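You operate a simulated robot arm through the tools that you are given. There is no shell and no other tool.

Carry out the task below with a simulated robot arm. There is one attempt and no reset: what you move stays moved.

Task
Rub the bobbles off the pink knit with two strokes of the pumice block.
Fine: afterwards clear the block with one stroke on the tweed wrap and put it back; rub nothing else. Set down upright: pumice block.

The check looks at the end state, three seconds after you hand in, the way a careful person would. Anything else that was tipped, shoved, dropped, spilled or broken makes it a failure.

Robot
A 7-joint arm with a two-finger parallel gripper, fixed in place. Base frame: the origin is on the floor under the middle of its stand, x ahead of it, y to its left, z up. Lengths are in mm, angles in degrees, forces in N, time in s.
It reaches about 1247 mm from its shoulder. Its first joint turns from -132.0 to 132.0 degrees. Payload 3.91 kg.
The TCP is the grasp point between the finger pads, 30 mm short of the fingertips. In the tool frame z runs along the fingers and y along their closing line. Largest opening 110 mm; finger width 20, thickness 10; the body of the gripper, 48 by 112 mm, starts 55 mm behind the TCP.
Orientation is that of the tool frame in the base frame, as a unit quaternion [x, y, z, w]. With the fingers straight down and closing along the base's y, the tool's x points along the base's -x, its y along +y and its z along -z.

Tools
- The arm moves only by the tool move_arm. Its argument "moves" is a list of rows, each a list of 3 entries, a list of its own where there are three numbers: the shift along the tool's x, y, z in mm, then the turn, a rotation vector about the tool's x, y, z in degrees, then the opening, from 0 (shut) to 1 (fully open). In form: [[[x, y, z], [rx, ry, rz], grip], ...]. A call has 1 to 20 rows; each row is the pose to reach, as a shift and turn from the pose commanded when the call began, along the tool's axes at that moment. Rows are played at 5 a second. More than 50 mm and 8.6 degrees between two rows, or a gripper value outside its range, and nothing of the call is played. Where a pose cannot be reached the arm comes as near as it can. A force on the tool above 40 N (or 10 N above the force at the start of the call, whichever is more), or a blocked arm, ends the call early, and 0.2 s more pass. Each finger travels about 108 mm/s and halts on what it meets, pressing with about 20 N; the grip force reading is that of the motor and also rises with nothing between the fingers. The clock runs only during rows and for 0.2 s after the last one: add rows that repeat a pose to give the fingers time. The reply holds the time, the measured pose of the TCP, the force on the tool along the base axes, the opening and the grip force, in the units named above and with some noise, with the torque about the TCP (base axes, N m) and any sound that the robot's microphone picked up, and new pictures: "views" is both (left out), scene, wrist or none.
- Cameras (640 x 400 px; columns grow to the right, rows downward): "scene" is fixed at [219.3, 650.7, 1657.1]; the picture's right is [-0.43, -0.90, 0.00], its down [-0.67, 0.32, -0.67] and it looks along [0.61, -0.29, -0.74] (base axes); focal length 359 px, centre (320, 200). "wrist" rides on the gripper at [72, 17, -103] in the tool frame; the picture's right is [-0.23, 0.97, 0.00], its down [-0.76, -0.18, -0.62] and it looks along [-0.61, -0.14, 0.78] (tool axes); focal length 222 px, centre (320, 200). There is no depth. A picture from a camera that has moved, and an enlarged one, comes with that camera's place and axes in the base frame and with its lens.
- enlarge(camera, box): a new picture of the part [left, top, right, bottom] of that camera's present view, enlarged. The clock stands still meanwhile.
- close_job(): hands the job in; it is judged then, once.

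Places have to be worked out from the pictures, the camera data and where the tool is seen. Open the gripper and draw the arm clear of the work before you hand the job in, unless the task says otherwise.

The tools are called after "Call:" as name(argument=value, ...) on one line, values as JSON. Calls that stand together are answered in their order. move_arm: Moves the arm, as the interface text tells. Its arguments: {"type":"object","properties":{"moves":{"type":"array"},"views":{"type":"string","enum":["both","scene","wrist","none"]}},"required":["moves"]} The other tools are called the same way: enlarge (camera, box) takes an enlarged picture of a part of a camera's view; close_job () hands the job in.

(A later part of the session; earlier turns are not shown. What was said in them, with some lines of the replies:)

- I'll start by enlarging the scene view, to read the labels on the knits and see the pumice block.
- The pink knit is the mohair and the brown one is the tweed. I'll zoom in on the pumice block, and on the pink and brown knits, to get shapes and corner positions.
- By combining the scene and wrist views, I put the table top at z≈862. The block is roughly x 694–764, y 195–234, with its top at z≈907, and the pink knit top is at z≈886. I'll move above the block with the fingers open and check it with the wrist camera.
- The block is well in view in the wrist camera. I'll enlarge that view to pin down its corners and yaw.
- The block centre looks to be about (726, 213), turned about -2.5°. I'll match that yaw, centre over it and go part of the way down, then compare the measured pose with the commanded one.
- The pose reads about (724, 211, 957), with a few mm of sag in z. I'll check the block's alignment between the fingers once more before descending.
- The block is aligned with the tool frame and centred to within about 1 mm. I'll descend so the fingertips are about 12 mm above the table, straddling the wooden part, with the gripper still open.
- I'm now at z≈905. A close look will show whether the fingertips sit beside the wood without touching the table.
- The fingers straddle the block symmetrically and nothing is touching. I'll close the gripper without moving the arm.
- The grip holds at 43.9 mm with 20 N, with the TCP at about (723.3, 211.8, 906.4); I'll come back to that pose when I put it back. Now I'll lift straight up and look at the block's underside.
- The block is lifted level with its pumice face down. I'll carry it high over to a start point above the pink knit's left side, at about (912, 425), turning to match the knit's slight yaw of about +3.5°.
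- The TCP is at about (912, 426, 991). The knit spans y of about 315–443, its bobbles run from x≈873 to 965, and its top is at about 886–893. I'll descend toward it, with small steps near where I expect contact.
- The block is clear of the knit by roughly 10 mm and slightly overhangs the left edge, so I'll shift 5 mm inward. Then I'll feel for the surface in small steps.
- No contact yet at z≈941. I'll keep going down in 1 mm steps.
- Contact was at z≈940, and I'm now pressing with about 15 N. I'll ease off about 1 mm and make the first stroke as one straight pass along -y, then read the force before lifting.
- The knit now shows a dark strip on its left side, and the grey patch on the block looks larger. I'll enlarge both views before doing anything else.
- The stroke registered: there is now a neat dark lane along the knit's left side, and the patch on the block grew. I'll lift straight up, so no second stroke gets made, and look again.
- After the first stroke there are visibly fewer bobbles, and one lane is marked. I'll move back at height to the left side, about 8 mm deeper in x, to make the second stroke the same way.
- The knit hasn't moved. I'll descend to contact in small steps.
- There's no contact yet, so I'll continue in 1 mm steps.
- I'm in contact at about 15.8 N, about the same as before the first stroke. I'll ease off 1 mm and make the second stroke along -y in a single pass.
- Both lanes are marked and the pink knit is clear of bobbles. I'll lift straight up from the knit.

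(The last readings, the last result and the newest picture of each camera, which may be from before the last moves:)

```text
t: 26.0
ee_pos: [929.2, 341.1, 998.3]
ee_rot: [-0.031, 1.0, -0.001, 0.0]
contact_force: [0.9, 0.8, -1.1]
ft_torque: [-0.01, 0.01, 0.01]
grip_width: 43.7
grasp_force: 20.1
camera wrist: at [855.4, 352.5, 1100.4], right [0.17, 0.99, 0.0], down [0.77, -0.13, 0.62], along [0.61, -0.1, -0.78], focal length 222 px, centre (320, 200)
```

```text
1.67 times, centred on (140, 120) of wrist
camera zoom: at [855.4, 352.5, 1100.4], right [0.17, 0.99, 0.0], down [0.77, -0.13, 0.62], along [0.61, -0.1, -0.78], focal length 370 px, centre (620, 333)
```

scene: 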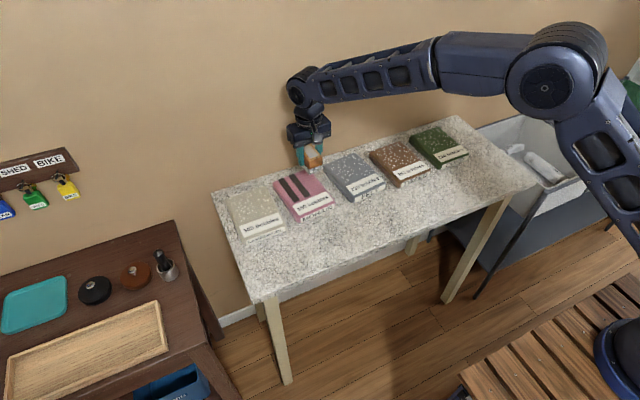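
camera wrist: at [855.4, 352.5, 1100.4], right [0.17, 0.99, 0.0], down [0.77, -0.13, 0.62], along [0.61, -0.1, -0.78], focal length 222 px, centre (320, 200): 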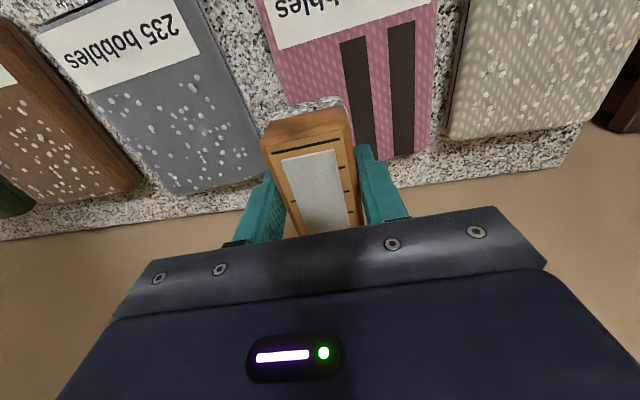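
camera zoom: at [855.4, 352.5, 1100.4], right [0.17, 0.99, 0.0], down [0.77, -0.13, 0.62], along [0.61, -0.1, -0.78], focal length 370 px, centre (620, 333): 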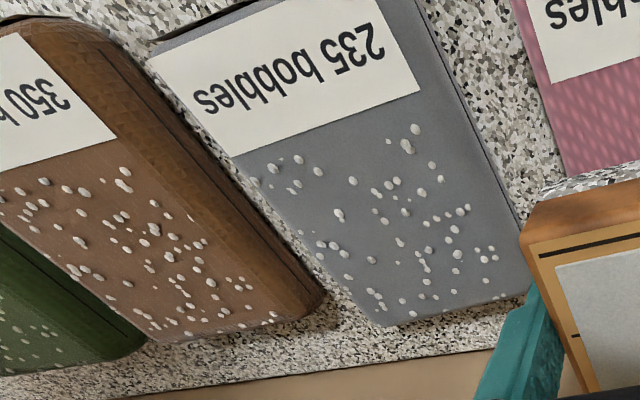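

Two lanes are confirmed on the pink knit. I'll carry the block at height over to the tweed at about (915, 60) and look from there.

Call:
move_arm(moves=[[[4, -40, -3], [0, 0, 0], 0], [[9, -80, -3], [0, 0, 0], 0], [[13, -120, -3], [0, 0, 0], 0], [[18, -160, -3], [0, 0, 0], 0], [[22, -200, -3], [0, 0, 0], 0], [[27, -240, -3], [0, 0, 0], 0], [[31, -280, -3], [0, 0, 0], 0], [[31, -280, -3], [0, 0, 0], 0], [[31, -280, -3], [0, 0, 0], 0]], views="both")

Call:
enlarge(camera="scene", box=[345, 100, 455, 210])

Call:
enlarge(camera="wrist", box=[180, 0, 460, 240])

```text
t: 28.0
ee_pos: [917.7, 60.5, 1000.7]
ee_rot: [-0.031, 1.0, 0.0, 0.0]
contact_force: [-0.5, 0.9, -0.8]
ft_torque: [0.02, 0.0, -0.01]
grip_width: 43.5
grasp_force: 20.6
camera wrist: at [843.9, 72.6, 1103.3], right [0.17, 0.99, 0.0], down [0.77, -0.13, 0.62], along [0.61, -0.1, -0.78], focal length 222 px, centre (320, 200)
```

scene: 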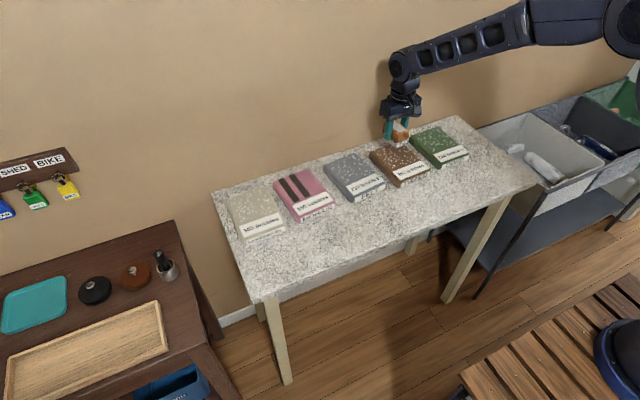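
wrist: 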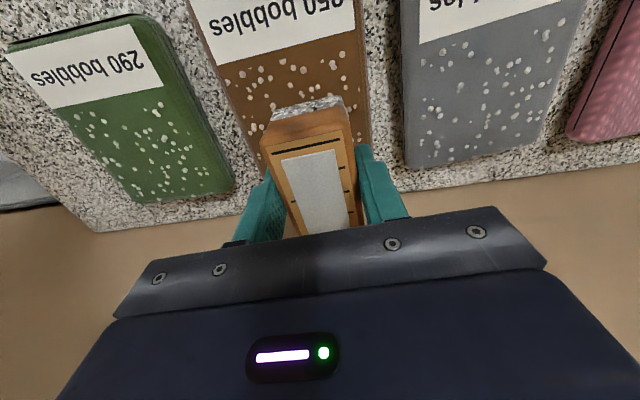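

```text
3.64 times, centred on (400, 155) of scene
camera zoom: at [219.3, 650.7, 1657.1], right [-0.43, -0.9, 0.0], down [-0.67, 0.32, -0.67], along [0.61, -0.29, -0.74], focal length 1307 px, centre (29, 364)
```

zoom: 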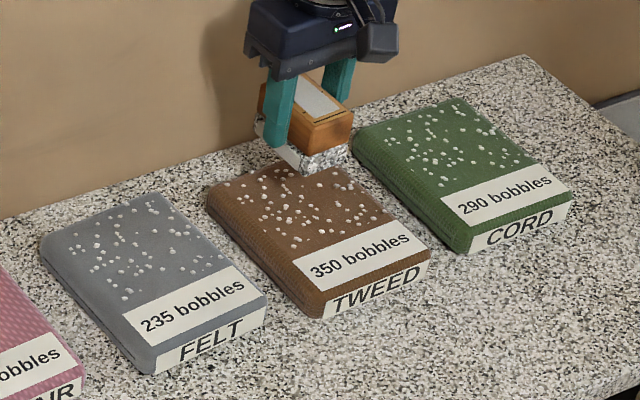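

```text
1.67 times, centred on (320, 120) of wrist
camera zoom: at [843.9, 72.6, 1103.3], right [0.17, 0.99, 0.0], down [0.77, -0.13, 0.62], along [0.61, -0.1, -0.78], focal length 370 px, centre (320, 333)
```

zoom: 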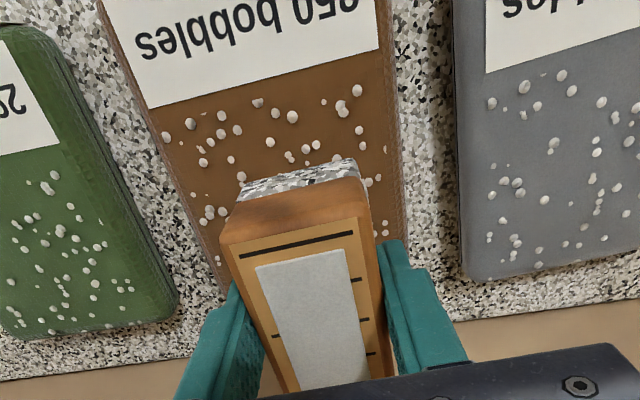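

The tweed spans y of about -14 to 103, with its bobble zone at x of about 865–965. I'll move to the start at about (914, 82) and descend to just above it.

Call:
move_arm(moves=[[[2, 11, 0], [0, 0, 0], 0], [[2, 22, 10], [0, 0, 0], 0], [[2, 22, 25], [0, 0, 0], 0], [[2, 22, 38], [0, 0, 0], 0], [[2, 22, 46], [0, 0, 0], 0], [[2, 22, 46], [0, 0, 0], 0], [[2, 22, 46], [0, 0, 0], 0]], views="both")

Call:
enlarge(camera="scene", box=[345, 100, 455, 210])

```text
t: 29.6
ee_pos: [911.8, 81.9, 954.2]
ee_rot: [-0.031, 1.0, 0.0, 0.001]
contact_force: [0.3, -0.4, -1.3]
ft_torque: [-0.03, -0.03, 0.03]
grip_width: 43.5
grasp_force: 19.9
camera wrist: at [840.3, 93.3, 1056.3], right [0.17, 0.99, 0.0], down [0.77, -0.13, 0.62], along [0.61, -0.1, -0.78], focal length 222 px, centre (320, 200)
```

scene: 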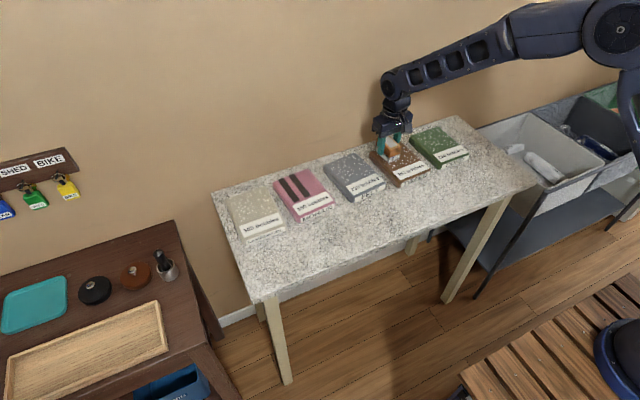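
wrist: 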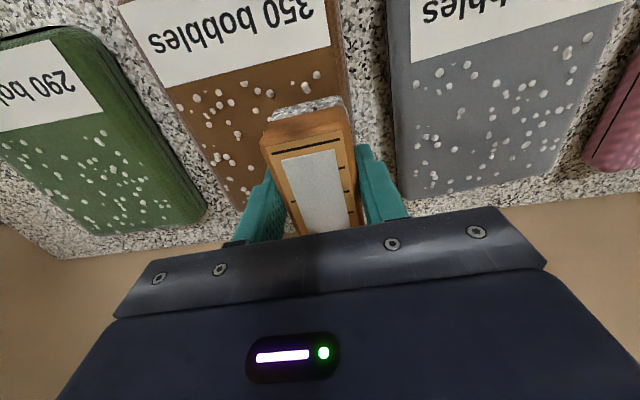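

```text
3.64 times, centred on (400, 155) of scene
camera zoom: at [219.3, 650.7, 1657.1], right [-0.43, -0.9, 0.0], down [-0.67, 0.32, -0.67], along [0.61, -0.29, -0.74], focal length 1307 px, centre (29, 364)
```

zoom: 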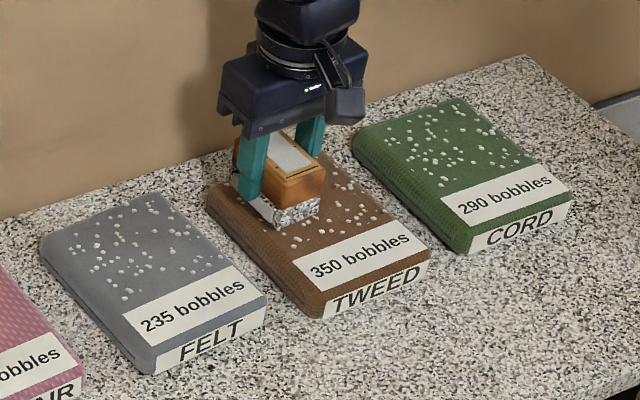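

The placement looks right. I'll shift 3 mm inward and lower in small steps to find the tweed's surface.

Call:
move_arm(moves=[[[0, -3, 2], [0, 0, 0], 0], [[0, -3, 4], [0, 0, 0], 0], [[0, -3, 6], [0, 0, 0], 0], [[0, -3, 7], [0, 0, 0], 0], [[0, -3, 7], [0, 0, 0], 0]], views="none")

```text
t: 30.8
ee_pos: [911.8, 78.8, 947.3]
ee_rot: [-0.03, 1.0, 0.0, -0.001]
contact_force: [0.6, -0.6, -1.7]
ft_torque: [-0.01, -0.02, 0.02]
grip_width: 43.8
grasp_force: 19.8
```

No contact yet at 947, so I'll keep lowering.

Call:
move_arm(moves=[[[0, 0, 1], [0, 0, 0], 0], [[0, 0, 2], [0, 0, 0], 0], [[0, 0, 3], [0, 0, 0], 0], [[0, 0, 3], [0, 0, 0], 0]], views="none")

```text
t: 31.8
ee_pos: [911.7, 77.5, 944.1]
ee_rot: [-0.031, 1.0, 0.0, 0.0]
contact_force: [-0.1, -0.7, -1.1]
ft_torque: [0.02, 0.0, -0.01]
grip_width: 43.7
grasp_force: 20.1
```

Call:
move_arm(moves=[[[0, 0, 1], [0, 0, 0], 0], [[0, 0, 2], [0, 0, 0], 0], [[0, 0, 2], [0, 0, 0], 0]], views="none")

```text
t: 32.6
ee_pos: [911.1, 78.6, 941.4]
ee_rot: [-0.03, 1.0, -0.001, 0.0]
contact_force: [-0.5, -0.2, -0.3]
ft_torque: [-0.02, 0.0, 0.02]
grip_width: 43.6
grasp_force: 19.9
```

Still no contact at 941. I'll continue in 1 mm steps.

Call:
move_arm(moves=[[[0, 0, 1], [0, 0, 0], 0], [[0, 0, 2], [0, 0, 0], 0], [[0, 0, 2], [0, 0, 0], 0]], views="none")

```text
t: 33.4
ee_pos: [912.7, 79.1, 939.7]
ee_rot: [-0.031, 1.0, 0.001, 0.0]
contact_force: [-0.9, 0.5, -0.3]
ft_torque: [-0.02, 0.0, 0.05]
grip_width: 43.6
grasp_force: 20.2
```

Call:
move_arm(moves=[[[0, 0, 1], [0, 0, 0], 0], [[0, 0, 2], [0, 0, 0], 0], [[0, 0, 2], [0, 0, 0], 0]], views="none")

```text
t: 34.2
ee_pos: [911.9, 78.5, 937.9]
ee_rot: [-0.031, 1.0, 0.0, 0.0]
contact_force: [0.5, 0.3, -0.3]
ft_torque: [0.02, 0.01, 0.02]
grip_width: 43.8
grasp_force: 19.5
```

Still no contact at 938. I'll take one more small step, this time with a picture.

Call:
move_arm(moves=[[[0, 0, 1], [0, 0, 0], 0], [[0, 0, 2], [0, 0, 0], 0], [[0, 0, 2], [0, 0, 0], 0]], views="both")

Call:
enlarge(camera="scene", box=[365, 110, 435, 190])

```text
t: 35.0
ee_pos: [912.3, 77.7, 936.6]
ee_rot: [-0.031, 1.0, 0.001, 0.001]
contact_force: [2.5, -1.7, 9.1]
ft_torque: [-0.12, 0.21, 0.01]
grip_width: 43.8
grasp_force: 19.6
camera wrist: at [838.5, 89.9, 1039.8], right [0.17, 0.99, 0.0], down [0.77, -0.13, 0.62], along [0.62, -0.1, -0.78], focal length 222 px, centre (320, 200)
```

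scene: 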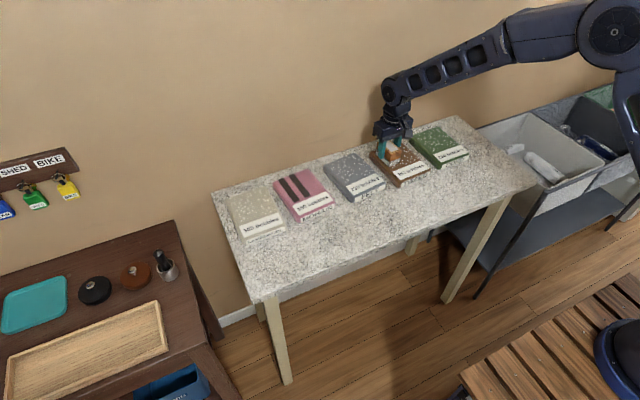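
wrist: 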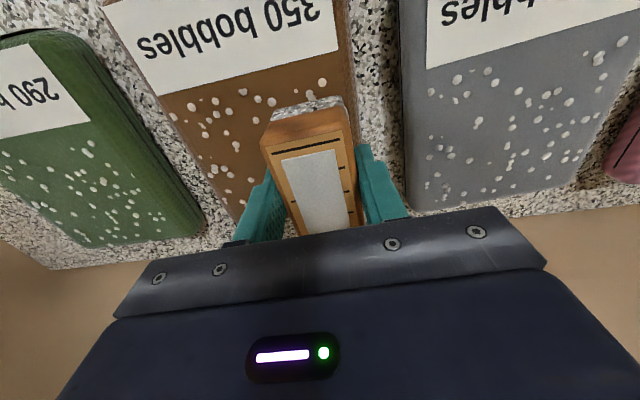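

```text
5.00 times, centred on (400, 150) of scene
camera zoom: at [219.3, 650.7, 1657.1], right [-0.43, -0.9, 0.0], down [-0.67, 0.32, -0.67], along [0.61, -0.29, -0.74], focal length 1797 px, centre (-80, 450)
```

zoom: 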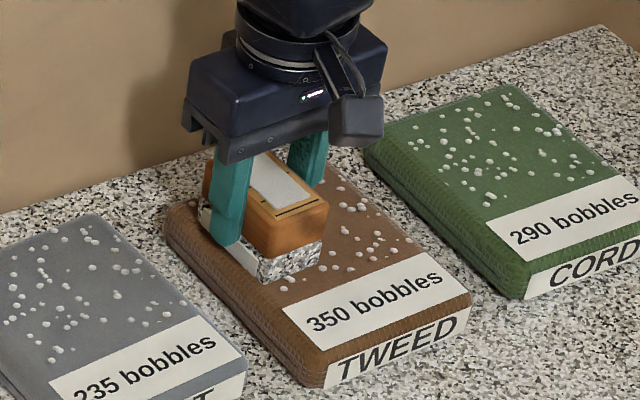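

I'm in contact at about 9 N, with the block fully on the tweed. I'll make the single clearing stroke along -y, pressing 1 mm deeper so contact holds to the end.

Call:
move_arm(moves=[[[0, 0, 1], [0, 0, 0], 0], [[0, -8, 1], [0, 0, 0], 0], [[0, -16, 1], [0, 0, 0], 0], [[0, -24, 1], [0, 0, 0], 0], [[0, -32, 1], [0, 0, 0], 0], [[0, -40, 1], [0, 0, 0], 0], [[0, -48, 1], [0, 0, 0], 0], [[0, -56, 1], [0, 0, 0], 0], [[0, -64, 1], [0, 0, 0], 0], [[0, -72, 1], [0, 0, 0], 0], [[0, -74, 1], [0, 0, 0], 0], [[0, -74, 1], [0, 0, 0], 0]], views="both")

Call:
enlarge(camera="scene", box=[365, 110, 435, 190])

Call:
enlarge(camera="wrist", box=[180, 0, 460, 240])

```text
t: 37.6
ee_pos: [917.0, 4.0, 934.0]
ee_rot: [-0.031, 1.0, 0.0, 0.0]
contact_force: [0.7, 4.5, 15.7]
ft_torque: [0.11, -0.04, 0.01]
grip_width: 43.8
grasp_force: 20.5
camera wrist: at [843.7, 16.2, 1037.7], right [0.17, 0.99, 0.0], down [0.77, -0.13, 0.62], along [0.61, -0.1, -0.78], focal length 222 px, centre (320, 200)
```

scene: 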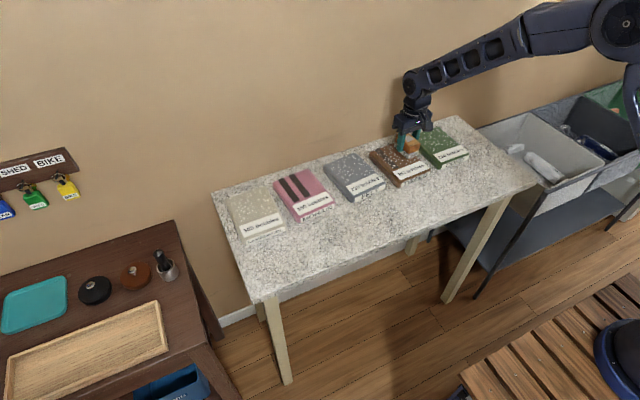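
wrist: 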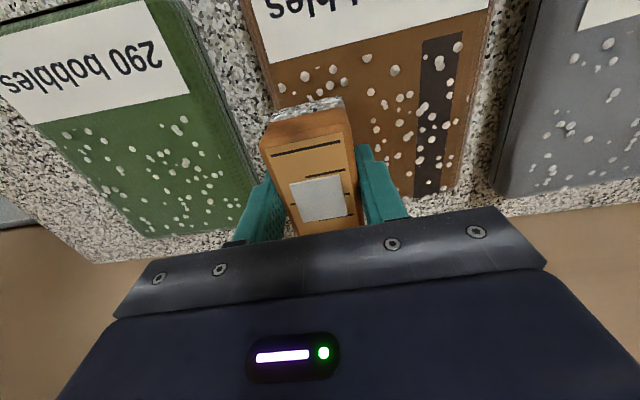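

```text
5.00 times, centred on (400, 150) of scene
camera zoom: at [219.3, 650.7, 1657.1], right [-0.43, -0.9, 0.0], down [-0.67, 0.32, -0.67], along [0.61, -0.29, -0.74], focal length 1797 px, centre (-80, 450)
```

zoom: 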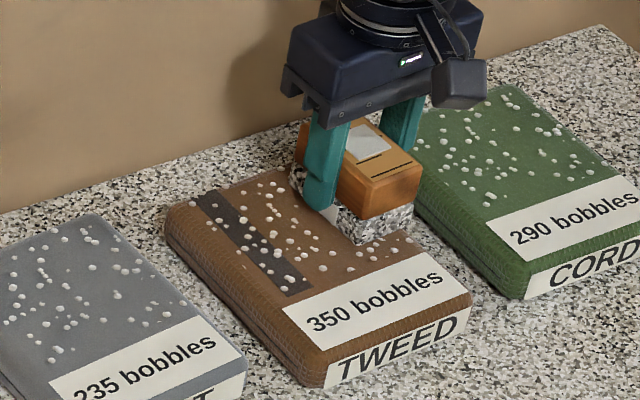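

```text
1.67 times, centred on (320, 120) of wrist
camera zoom: at [843.7, 16.2, 1037.7], right [0.17, 0.99, 0.0], down [0.77, -0.13, 0.62], along [0.61, -0.1, -0.78], focal length 370 px, centre (320, 333)
```

zoom: 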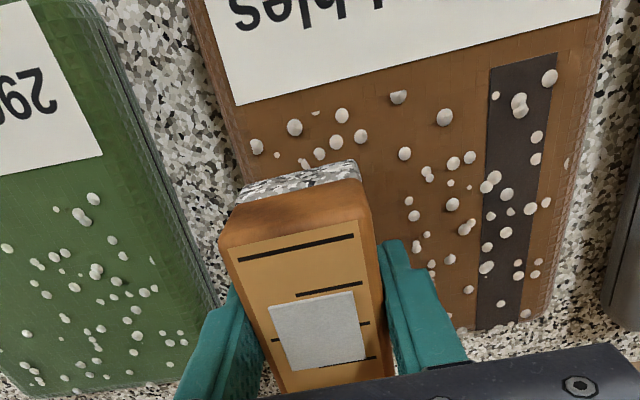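

One lane is marked on the tweed and the patch on the block has shrunk back, so the block is cleared. I'll lift straight up and check whether the block slipped in the grip.

Call:
move_arm(moves=[[[0, 0, -6], [0, 0, 0], 0], [[0, 0, -15], [0, 0, 0], 0], [[0, 0, -30], [0, 0, 0], 0], [[0, 0, -50], [0, 0, 0], 0], [[0, 0, -65], [0, 0, 0], 0], [[0, 0, -65], [0, 0, 0], 0]], views="both")

Call:
enlarge(camera="wrist", box=[200, 80, 460, 250])

Call:
enlarge(camera="scene", box=[210, 100, 490, 250])

```text
t: 39.0
ee_pos: [915.9, 5.0, 999.5]
ee_rot: [-0.03, 1.0, -0.001, 0.0]
contact_force: [-0.1, 0.1, -1.2]
ft_torque: [0.0, -0.02, -0.02]
grip_width: 43.7
grasp_force: 20.1
camera wrist: at [843.6, 16.2, 1102.6], right [0.17, 0.99, 0.0], down [0.77, -0.13, 0.62], along [0.61, -0.1, -0.78], focal length 222 px, centre (320, 200)
```

scene: 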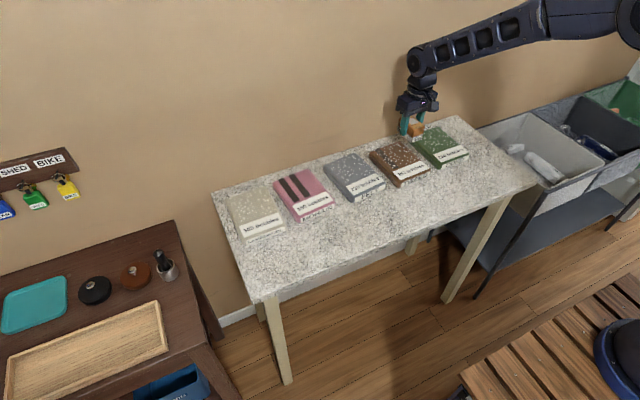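
wrist: 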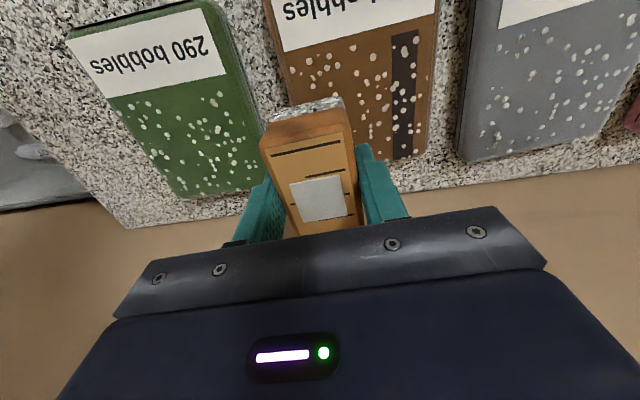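

```text
2.35 times, centred on (330, 165) of wrist
camera zoom: at [843.6, 16.2, 1102.6], right [0.17, 0.99, 0.0], down [0.77, -0.13, 0.62], along [0.61, -0.1, -0.78], focal length 523 px, centre (296, 282)
```

zoom: 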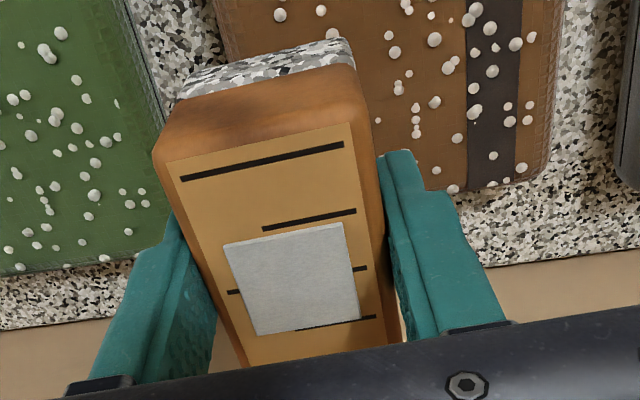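

```text
2.29 times, centred on (350, 175) of scene
camera zoom: at [219.3, 650.7, 1657.1], right [-0.43, -0.9, 0.0], down [-0.67, 0.32, -0.67], along [0.61, -0.29, -0.74], focal length 821 px, centre (251, 257)
```

zoom: 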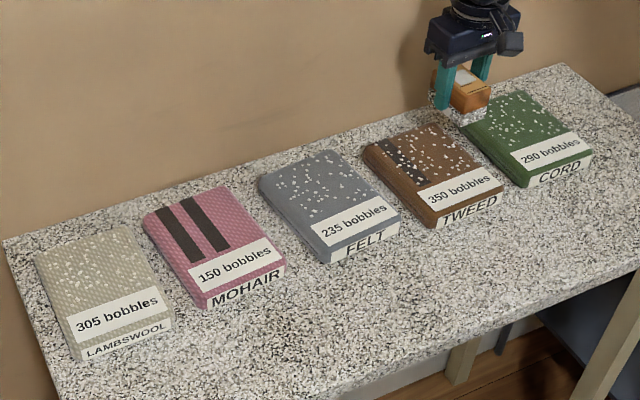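

The block has ridden up about 5–6 mm in the fingers but is still level and centred, so I'll set it down by feel. I'll carry it back at height to above its original spot at (723.3, 211.8), turning back to the original yaw.

Call:
move_arm(moves=[[[25.7, 31.4, 0], [0, 0, 1], 0], [[51.4, 62.8, 0], [0, 0, 2], 0], [[77.1, 94.2, 0], [0, 0, 3], 0], [[102.8, 125.6, 0], [0, 0, 4], 0], [[128.5, 157, 0], [0, 0, 5], 0], [[154.2, 188.4, 0], [0, 0, 6], 0], [[179.9, 219.8, 0], [0, 0, 6], 0], [[179.9, 219.8, 0], [0, 0, 6], 0], [[179.9, 219.8, 0], [0, 0, 6], 0]], views="both")

```text
t: 41.0
ee_pos: [722.6, 211.9, 998.7]
ee_rot: [0.022, 1.0, 0.0, 0.0]
contact_force: [-0.4, 0.2, -0.3]
ft_torque: [0.01, 0.01, 0.02]
grip_width: 43.6
grasp_force: 19.4
camera wrist: at [651.1, 231.4, 1101.7], right [0.27, 0.96, 0.0], down [0.75, -0.21, 0.62], along [0.6, -0.17, -0.78], focal length 222 px, centre (320, 200)
```

scene: 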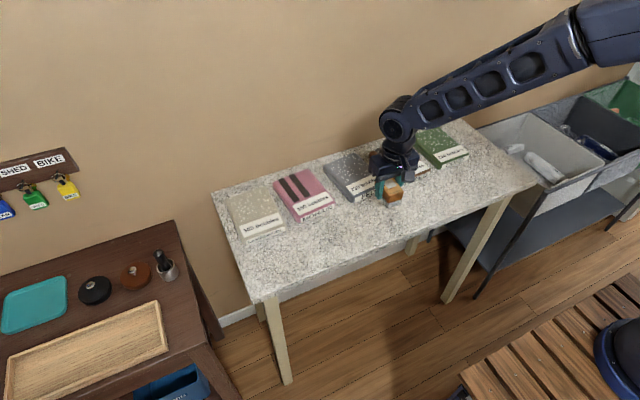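
wrist: 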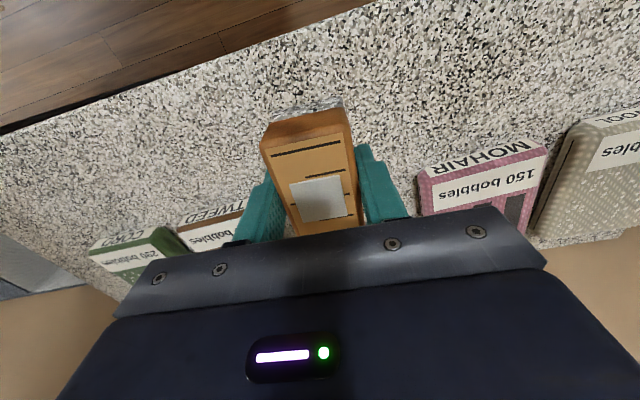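

I'm above the home spot at (722.3, 211.3). I'll correct by about 1 mm and descend to roughly 8–10 mm above the table.

Call:
move_arm(moves=[[[-0.5, 0.3, 20], [0, 0, 0], 0], [[-1, 0.5, 40], [0, 0, 0], 0], [[-1, 0.5, 60], [0, 0, 0], 0], [[-1, 0.5, 75], [0, 0, 0], 0], [[-1, 0.5, 84], [0, 0, 0], 0], [[-1, 0.5, 84], [0, 0, 0], 0], [[-1, 0.5, 84], [0, 0, 0], 0]], views="both")

Call:
enlarge(camera="scene", box=[350, 170, 420, 240])

```text
t: 42.6
ee_pos: [725.4, 212.3, 914.7]
ee_rot: [0.021, 1.0, 0.0, 0.0]
contact_force: [-0.3, -0.3, -0.5]
ft_torque: [0.01, 0.0, -0.01]
grip_width: 43.6
grasp_force: 20.6
camera wrist: at [653.2, 232.7, 1018.7], right [0.27, 0.96, 0.0], down [0.75, -0.21, 0.62], along [0.6, -0.17, -0.78], focal length 222 px, centre (320, 200)
```

scene: 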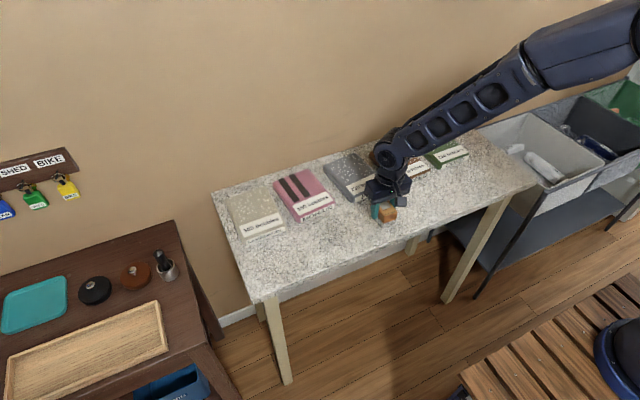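
wrist: 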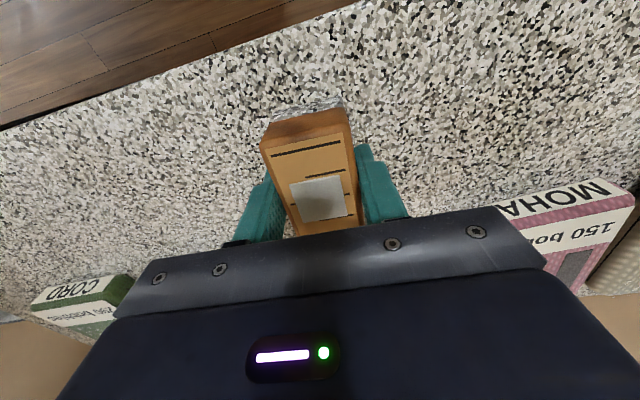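

```text
5.71 times, centred on (385, 205) of scene
camera zoom: at [219.3, 650.7, 1657.1], right [-0.43, -0.9, 0.0], down [-0.67, 0.32, -0.67], along [0.61, -0.29, -0.74], focal length 2053 px, centre (-51, 171)
```

zoom: 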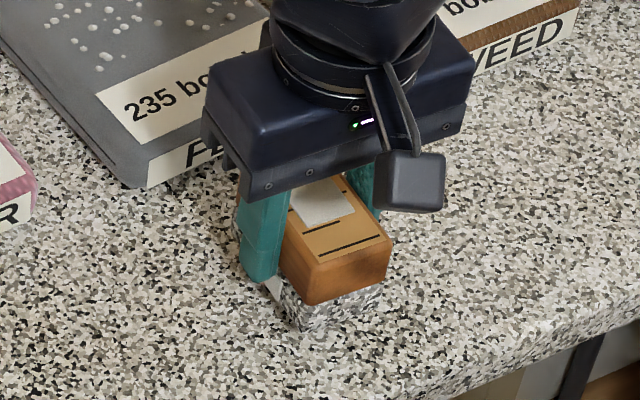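

I'm about 1 mm off in x and y, so I'll correct that while lowering gently in small steps until I feel the table.

Call:
move_arm(moves=[[[0.7, -0.4, 2], [0, 0, 0], 0], [[1.4, -0.8, 4], [0, 0, 0], 0], [[1.4, -0.8, 6], [0, 0, 0], 0], [[1.4, -0.8, 8], [0, 0, 0], 0], [[1.4, -0.8, 8], [0, 0, 0], 0]], views="none")

```text
t: 43.8
ee_pos: [723.2, 212.6, 907.1]
ee_rot: [0.022, 1.0, 0.0, 0.0]
contact_force: [0.2, 0.2, -0.8]
ft_torque: [-0.01, -0.01, -0.03]
grip_width: 43.6
grasp_force: 20.5
```

No contact at 907, which is expected with the slip. I'll continue downward in 1 mm steps.

Call:
move_arm(moves=[[[0, 0, 1], [0, 0, 0], 0], [[0, 0, 2], [0, 0, 0], 0], [[0, 0, 2], [0, 0, 0], 0]], views="none")

```text
t: 44.6
ee_pos: [724.2, 212.9, 905.7]
ee_rot: [0.021, 1.0, 0.0, 0.0]
contact_force: [0.1, 0.9, 0.4]
ft_torque: [-0.01, 0.01, 0.0]
grip_width: 43.7
grasp_force: 20.3
```

Call:
move_arm(moves=[[[0, 0, 1], [0, 0, 0], 0], [[0, 0, 1.5], [0, 0, 0], 0], [[0, 0, 1.5], [0, 0, 0], 0]], views="none")

```text
t: 45.4
ee_pos: [723.3, 212.3, 903.2]
ee_rot: [0.022, 1.0, 0.0, 0.0]
contact_force: [0.7, -0.5, -0.7]
ft_torque: [-0.01, 0.0, 0.0]
grip_width: 43.5
grasp_force: 19.5
```

Call:
move_arm(moves=[[[0, 0, 1], [0, 0, 0], 0], [[0, 0, 1.5], [0, 0, 0], 0], [[0, 0, 1.5], [0, 0, 0], 0]], views="none")

```text
t: 46.2
ee_pos: [722.2, 212.5, 903.4]
ee_rot: [0.022, 1.0, 0.0, 0.0]
contact_force: [0.5, 0.0, -0.7]
ft_torque: [-0.01, 0.05, 0.0]
grip_width: 43.8
grasp_force: 20.0
```

Still no contact at about 903. I'll take another small step and include a picture.

Call:
move_arm(moves=[[[0, 0, 1], [0, 0, 0], 0], [[0, 0, 1.5], [0, 0, 0], 0], [[0, 0, 1.5], [0, 0, 0], 0]], views="both")

Call:
enlarge(camera="scene", box=[350, 170, 420, 240])

```text
t: 47.0
ee_pos: [722.8, 212.3, 901.1]
ee_rot: [0.022, 1.0, -0.001, 0.0]
contact_force: [0.1, 0.0, -0.3]
ft_torque: [-0.03, 0.0, -0.01]
grip_width: 43.7
grasp_force: 20.0
camera wrist: at [651.7, 231.6, 1004.6], right [0.27, 0.96, 0.0], down [0.75, -0.21, 0.62], along [0.6, -0.17, -0.78], focal length 222 px, centre (320, 200)
```

scene: 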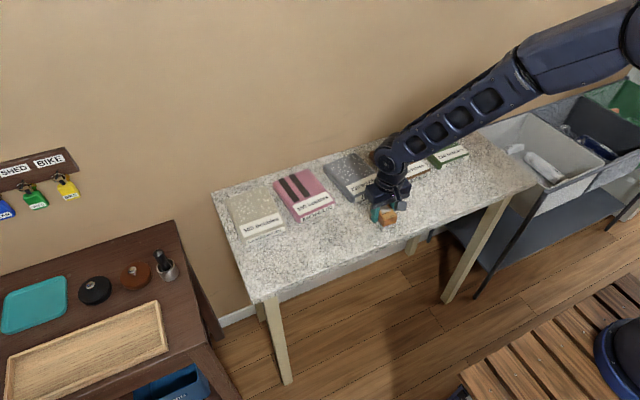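
wrist: 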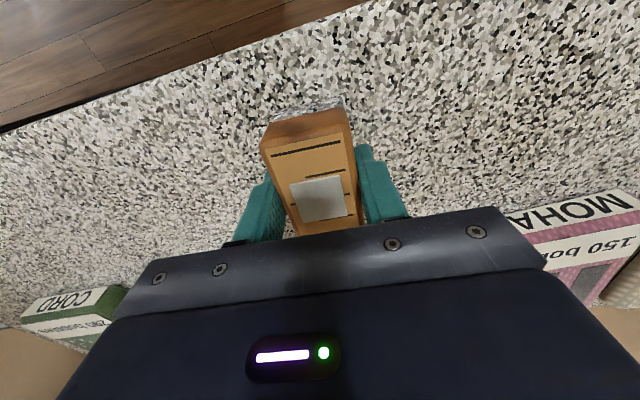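

```text
5.71 times, centred on (385, 205) of scene
camera zoom: at [219.3, 650.7, 1657.1], right [-0.43, -0.9, 0.0], down [-0.67, 0.32, -0.67], along [0.61, -0.29, -0.74], focal length 2053 px, centre (-51, 171)
```

zoom: 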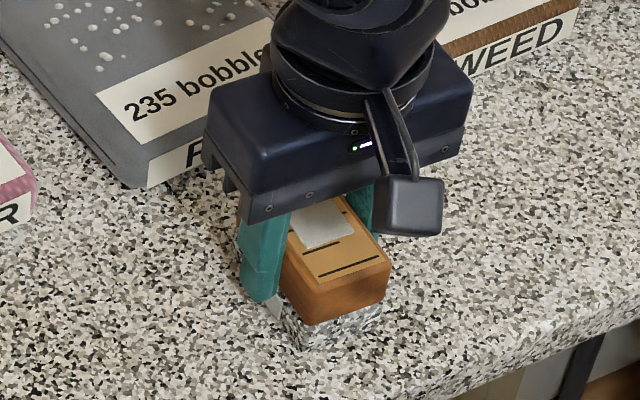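

The block's lower corner is almost at its original place in the picture, so it's just about touching the table. I'll keep going in small steps.

Call:
move_arm(moves=[[[0, 0, 1], [0, 0, 0], 0], [[0, 0, 1], [0, 0, 0], 0]], views="none")

```text
t: 47.6
ee_pos: [724.0, 212.6, 901.2]
ee_rot: [0.022, 1.0, 0.001, 0.0]
contact_force: [-0.3, 0.3, 2.6]
ft_torque: [-0.05, -0.13, -0.02]
grip_width: 43.7
grasp_force: 20.2
```

That's light contact, 2.6 N, with the back edge apparently touching first. I'll take one more 0.7 mm step so it sits flat.

Call:
move_arm(moves=[[[0, 0, 0.7], [0, 0, 0], 0], [[0, 0, 0.7], [0, 0, 0], 0]], views="none")

```text
t: 48.2
ee_pos: [722.6, 212.2, 900.3]
ee_rot: [0.022, 1.0, 0.0, 0.001]
contact_force: [-2.9, -2.0, 15.1]
ft_torque: [-0.03, 0.05, 0.02]
grip_width: 43.6
grasp_force: 20.1
```

The block is firmly seated on the table at 15 N. I'll ease off 0.6 mm and then open the fingers gradually.

Call:
move_arm(moves=[[[0, 0, -0.6], [0, 0, 0], 0], [[0, 0, -0.6], [0, 0, 0], 0], [[0, 0, -0.6], [0, 0, 0], 0.42], [[0, 0, -0.6], [0, 0, 0], 0.48], [[0, 0, -0.6], [0, 0, 0], 0.6], [[0, 0, -0.6], [0, 0, 0], 0.8], [[0, 0, -0.6], [0, 0, 0], 0.8], [[0, 0, -0.6], [0, 0, 0], 0.8]], views="both")

Call:
enlarge(camera="scene", box=[350, 170, 420, 240])

Call:
enlarge(camera="wrist", box=[200, 80, 460, 250])

```text
t: 50.0
ee_pos: [723.7, 211.0, 899.9]
ee_rot: [0.021, 1.0, 0.0, 0.001]
contact_force: [-0.5, -0.6, 0.8]
ft_torque: [-0.01, 0.0, -0.02]
grip_width: 88.1
grasp_force: 0.1
camera wrist: at [651.8, 231.3, 1003.5], right [0.27, 0.96, 0.0], down [0.75, -0.21, 0.62], along [0.6, -0.17, -0.78], focal length 222 px, centre (320, 200)
```

scene: 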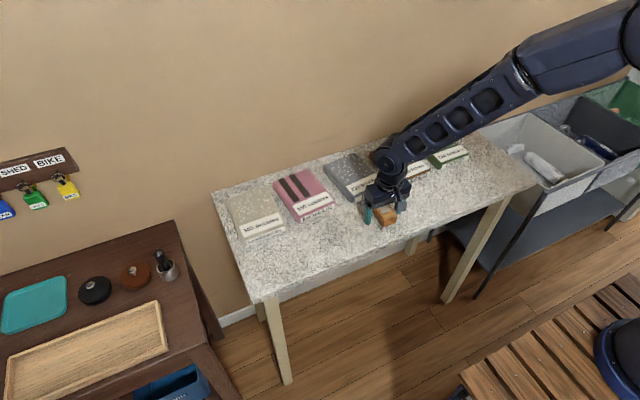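
wrist: 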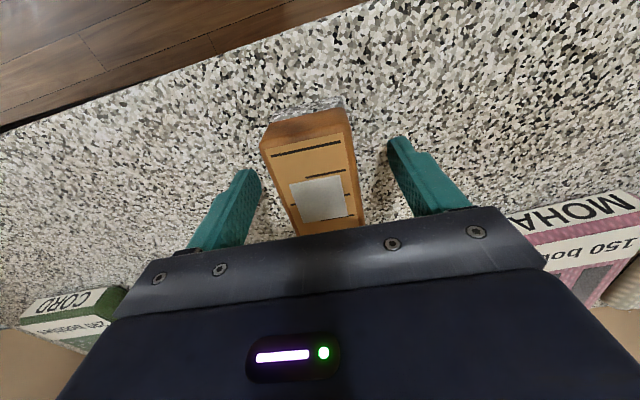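

```text
5.71 times, centred on (385, 205) of scene
camera zoom: at [219.3, 650.7, 1657.1], right [-0.43, -0.9, 0.0], down [-0.67, 0.32, -0.67], along [0.61, -0.29, -0.74], focal length 2053 px, centre (-51, 171)
```

zoom: 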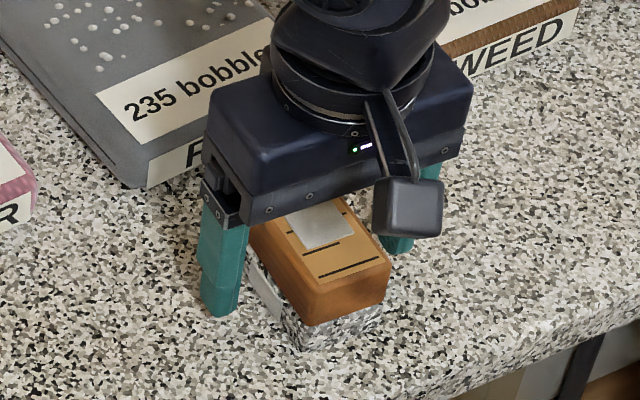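

```text
2.35 times, centred on (330, 165) of wrist
camera zoom: at [651.8, 231.3, 1003.5], right [0.27, 0.96, 0.0], down [0.75, -0.21, 0.62], along [0.6, -0.17, -0.78], focal length 523 px, centre (296, 282)
```

zoom: 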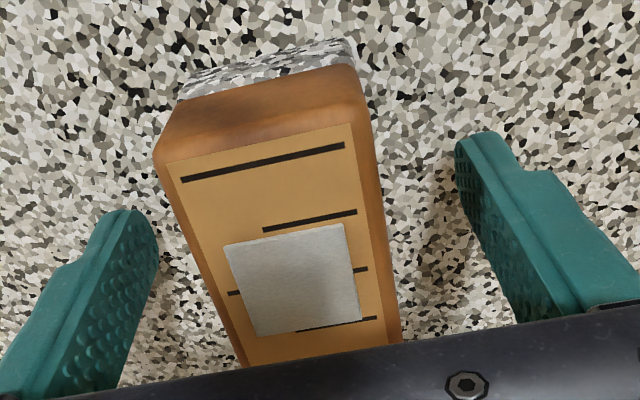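

The fingers are clear and the block stands flat where it was. I'll raise straight up and look before pulling back.

Call:
move_arm(moves=[[[0, 0, -10], [0, 0, 0], 0.8], [[0, 0, -25], [0, 0, 0], 0.8], [[0, 0, -50], [0, 0, 0], 0.8], [[0, 0, -85], [0, 0, 0], 0.9], [[0, 0, -120], [0, 0, 0], 1], [[0, 0, -150], [0, 0, 0], 1], [[40, 0, -180], [0, 0, 0], 1], [[80, 0, -200], [0, 0, 0], 1], [[125, 10, -215], [0, 0, 0], 1], [[170, 20, -230], [0, 0, 0], 1], [[215, 30, -240], [0, 0, 0], 1], [[260, 40, -245], [0, 0, 0], 1], [[300, 50, -245], [0, 0, 0], 1], [[300, 50, -245], [0, 0, 0], 1]], views="both")

Call:
enlarge(camera="scene", box=[360, 190, 408, 236])

Call:
enlarge(camera="scene", box=[210, 100, 490, 250])

```text
t: 53.0
ee_pos: [426.1, 276.4, 1144.7]
ee_rot: [0.022, 1.0, 0.0, 0.0]
contact_force: [-0.1, 0.1, -0.1]
ft_torque: [0.0, -0.02, 0.02]
grip_width: 110.0
grasp_force: 0.0
camera wrist: at [355.2, 295.7, 1248.2], right [0.27, 0.96, 0.0], down [0.75, -0.21, 0.62], along [0.6, -0.17, -0.78], focal length 222 px, centre (320, 200)
```

scene: 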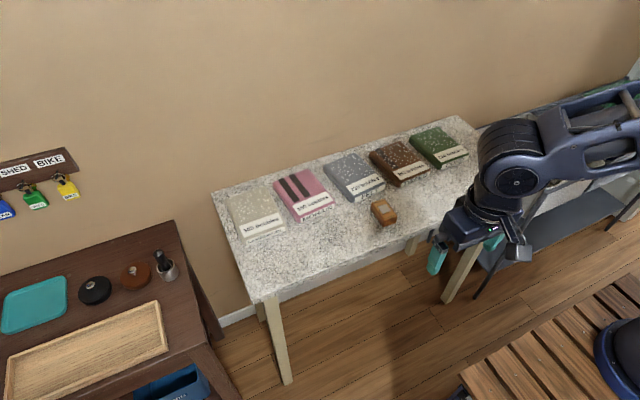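
wrist: 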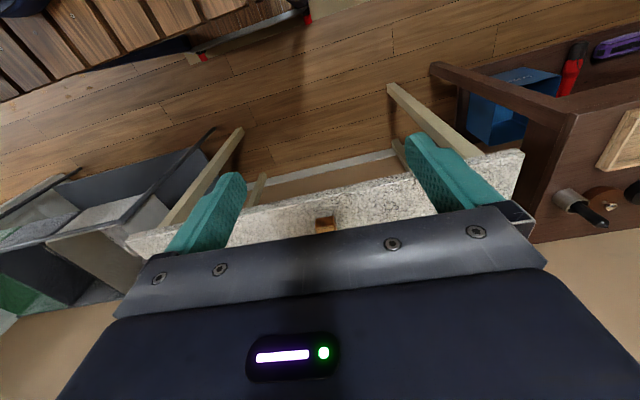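

```text
8.70 times, centred on (384, 213) of scene
camera zoom: at [219.3, 650.7, 1657.1], right [-0.43, -0.9, 0.0], down [-0.67, 0.32, -0.67], along [0.61, -0.29, -0.74], focal length 3125 px, centre (-236, 87)
```

zoom: 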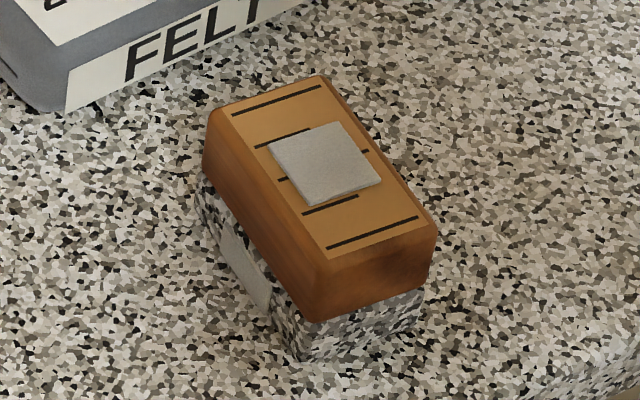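

```text
2.29 times, centred on (350, 175) of scene
camera zoom: at [219.3, 650.7, 1657.1], right [-0.43, -0.9, 0.0], down [-0.67, 0.32, -0.67], along [0.61, -0.29, -0.74], focal length 821 px, centre (251, 257)
```

zoom: 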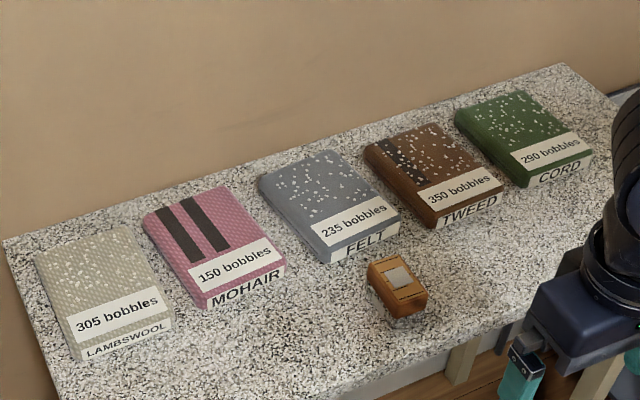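

The block is upright within about 1–2 mm of its original spot. The pink knit has exactly two lanes and no bobbles, the tweed has one lane, and the other knits are untouched. The gripper is open and the arm is clear of the table, so I'm handing in.

Call:
close_job()

```text
The job is handed in.
```

I rubbed the bobbles off the pink knit with exactly two strokes of the pumice block. I then cleared the block with one stroke on the tweed wrap and put it back. The job is handed in, but no verdict has come back.

- **Pink knit:** two dark lanes show where the strokes went, and no bobbles are visible on it.
- **Tweed wrap:** one lane from the single clearing stroke. The grey patch on the block, which had grown while I rubbed the pink knit, shrank after it.
- **Pumice block:** it stands upright within about 1–2 mm of where it started. It slid up about 5–6 mm in the fingers during the strokes, so I lowered it until I felt the table before letting go.
- **Everything else:** the other three knits were not rubbed, and nothing looks moved in the last pictures. The gripper is open and the arm is clear of the table.
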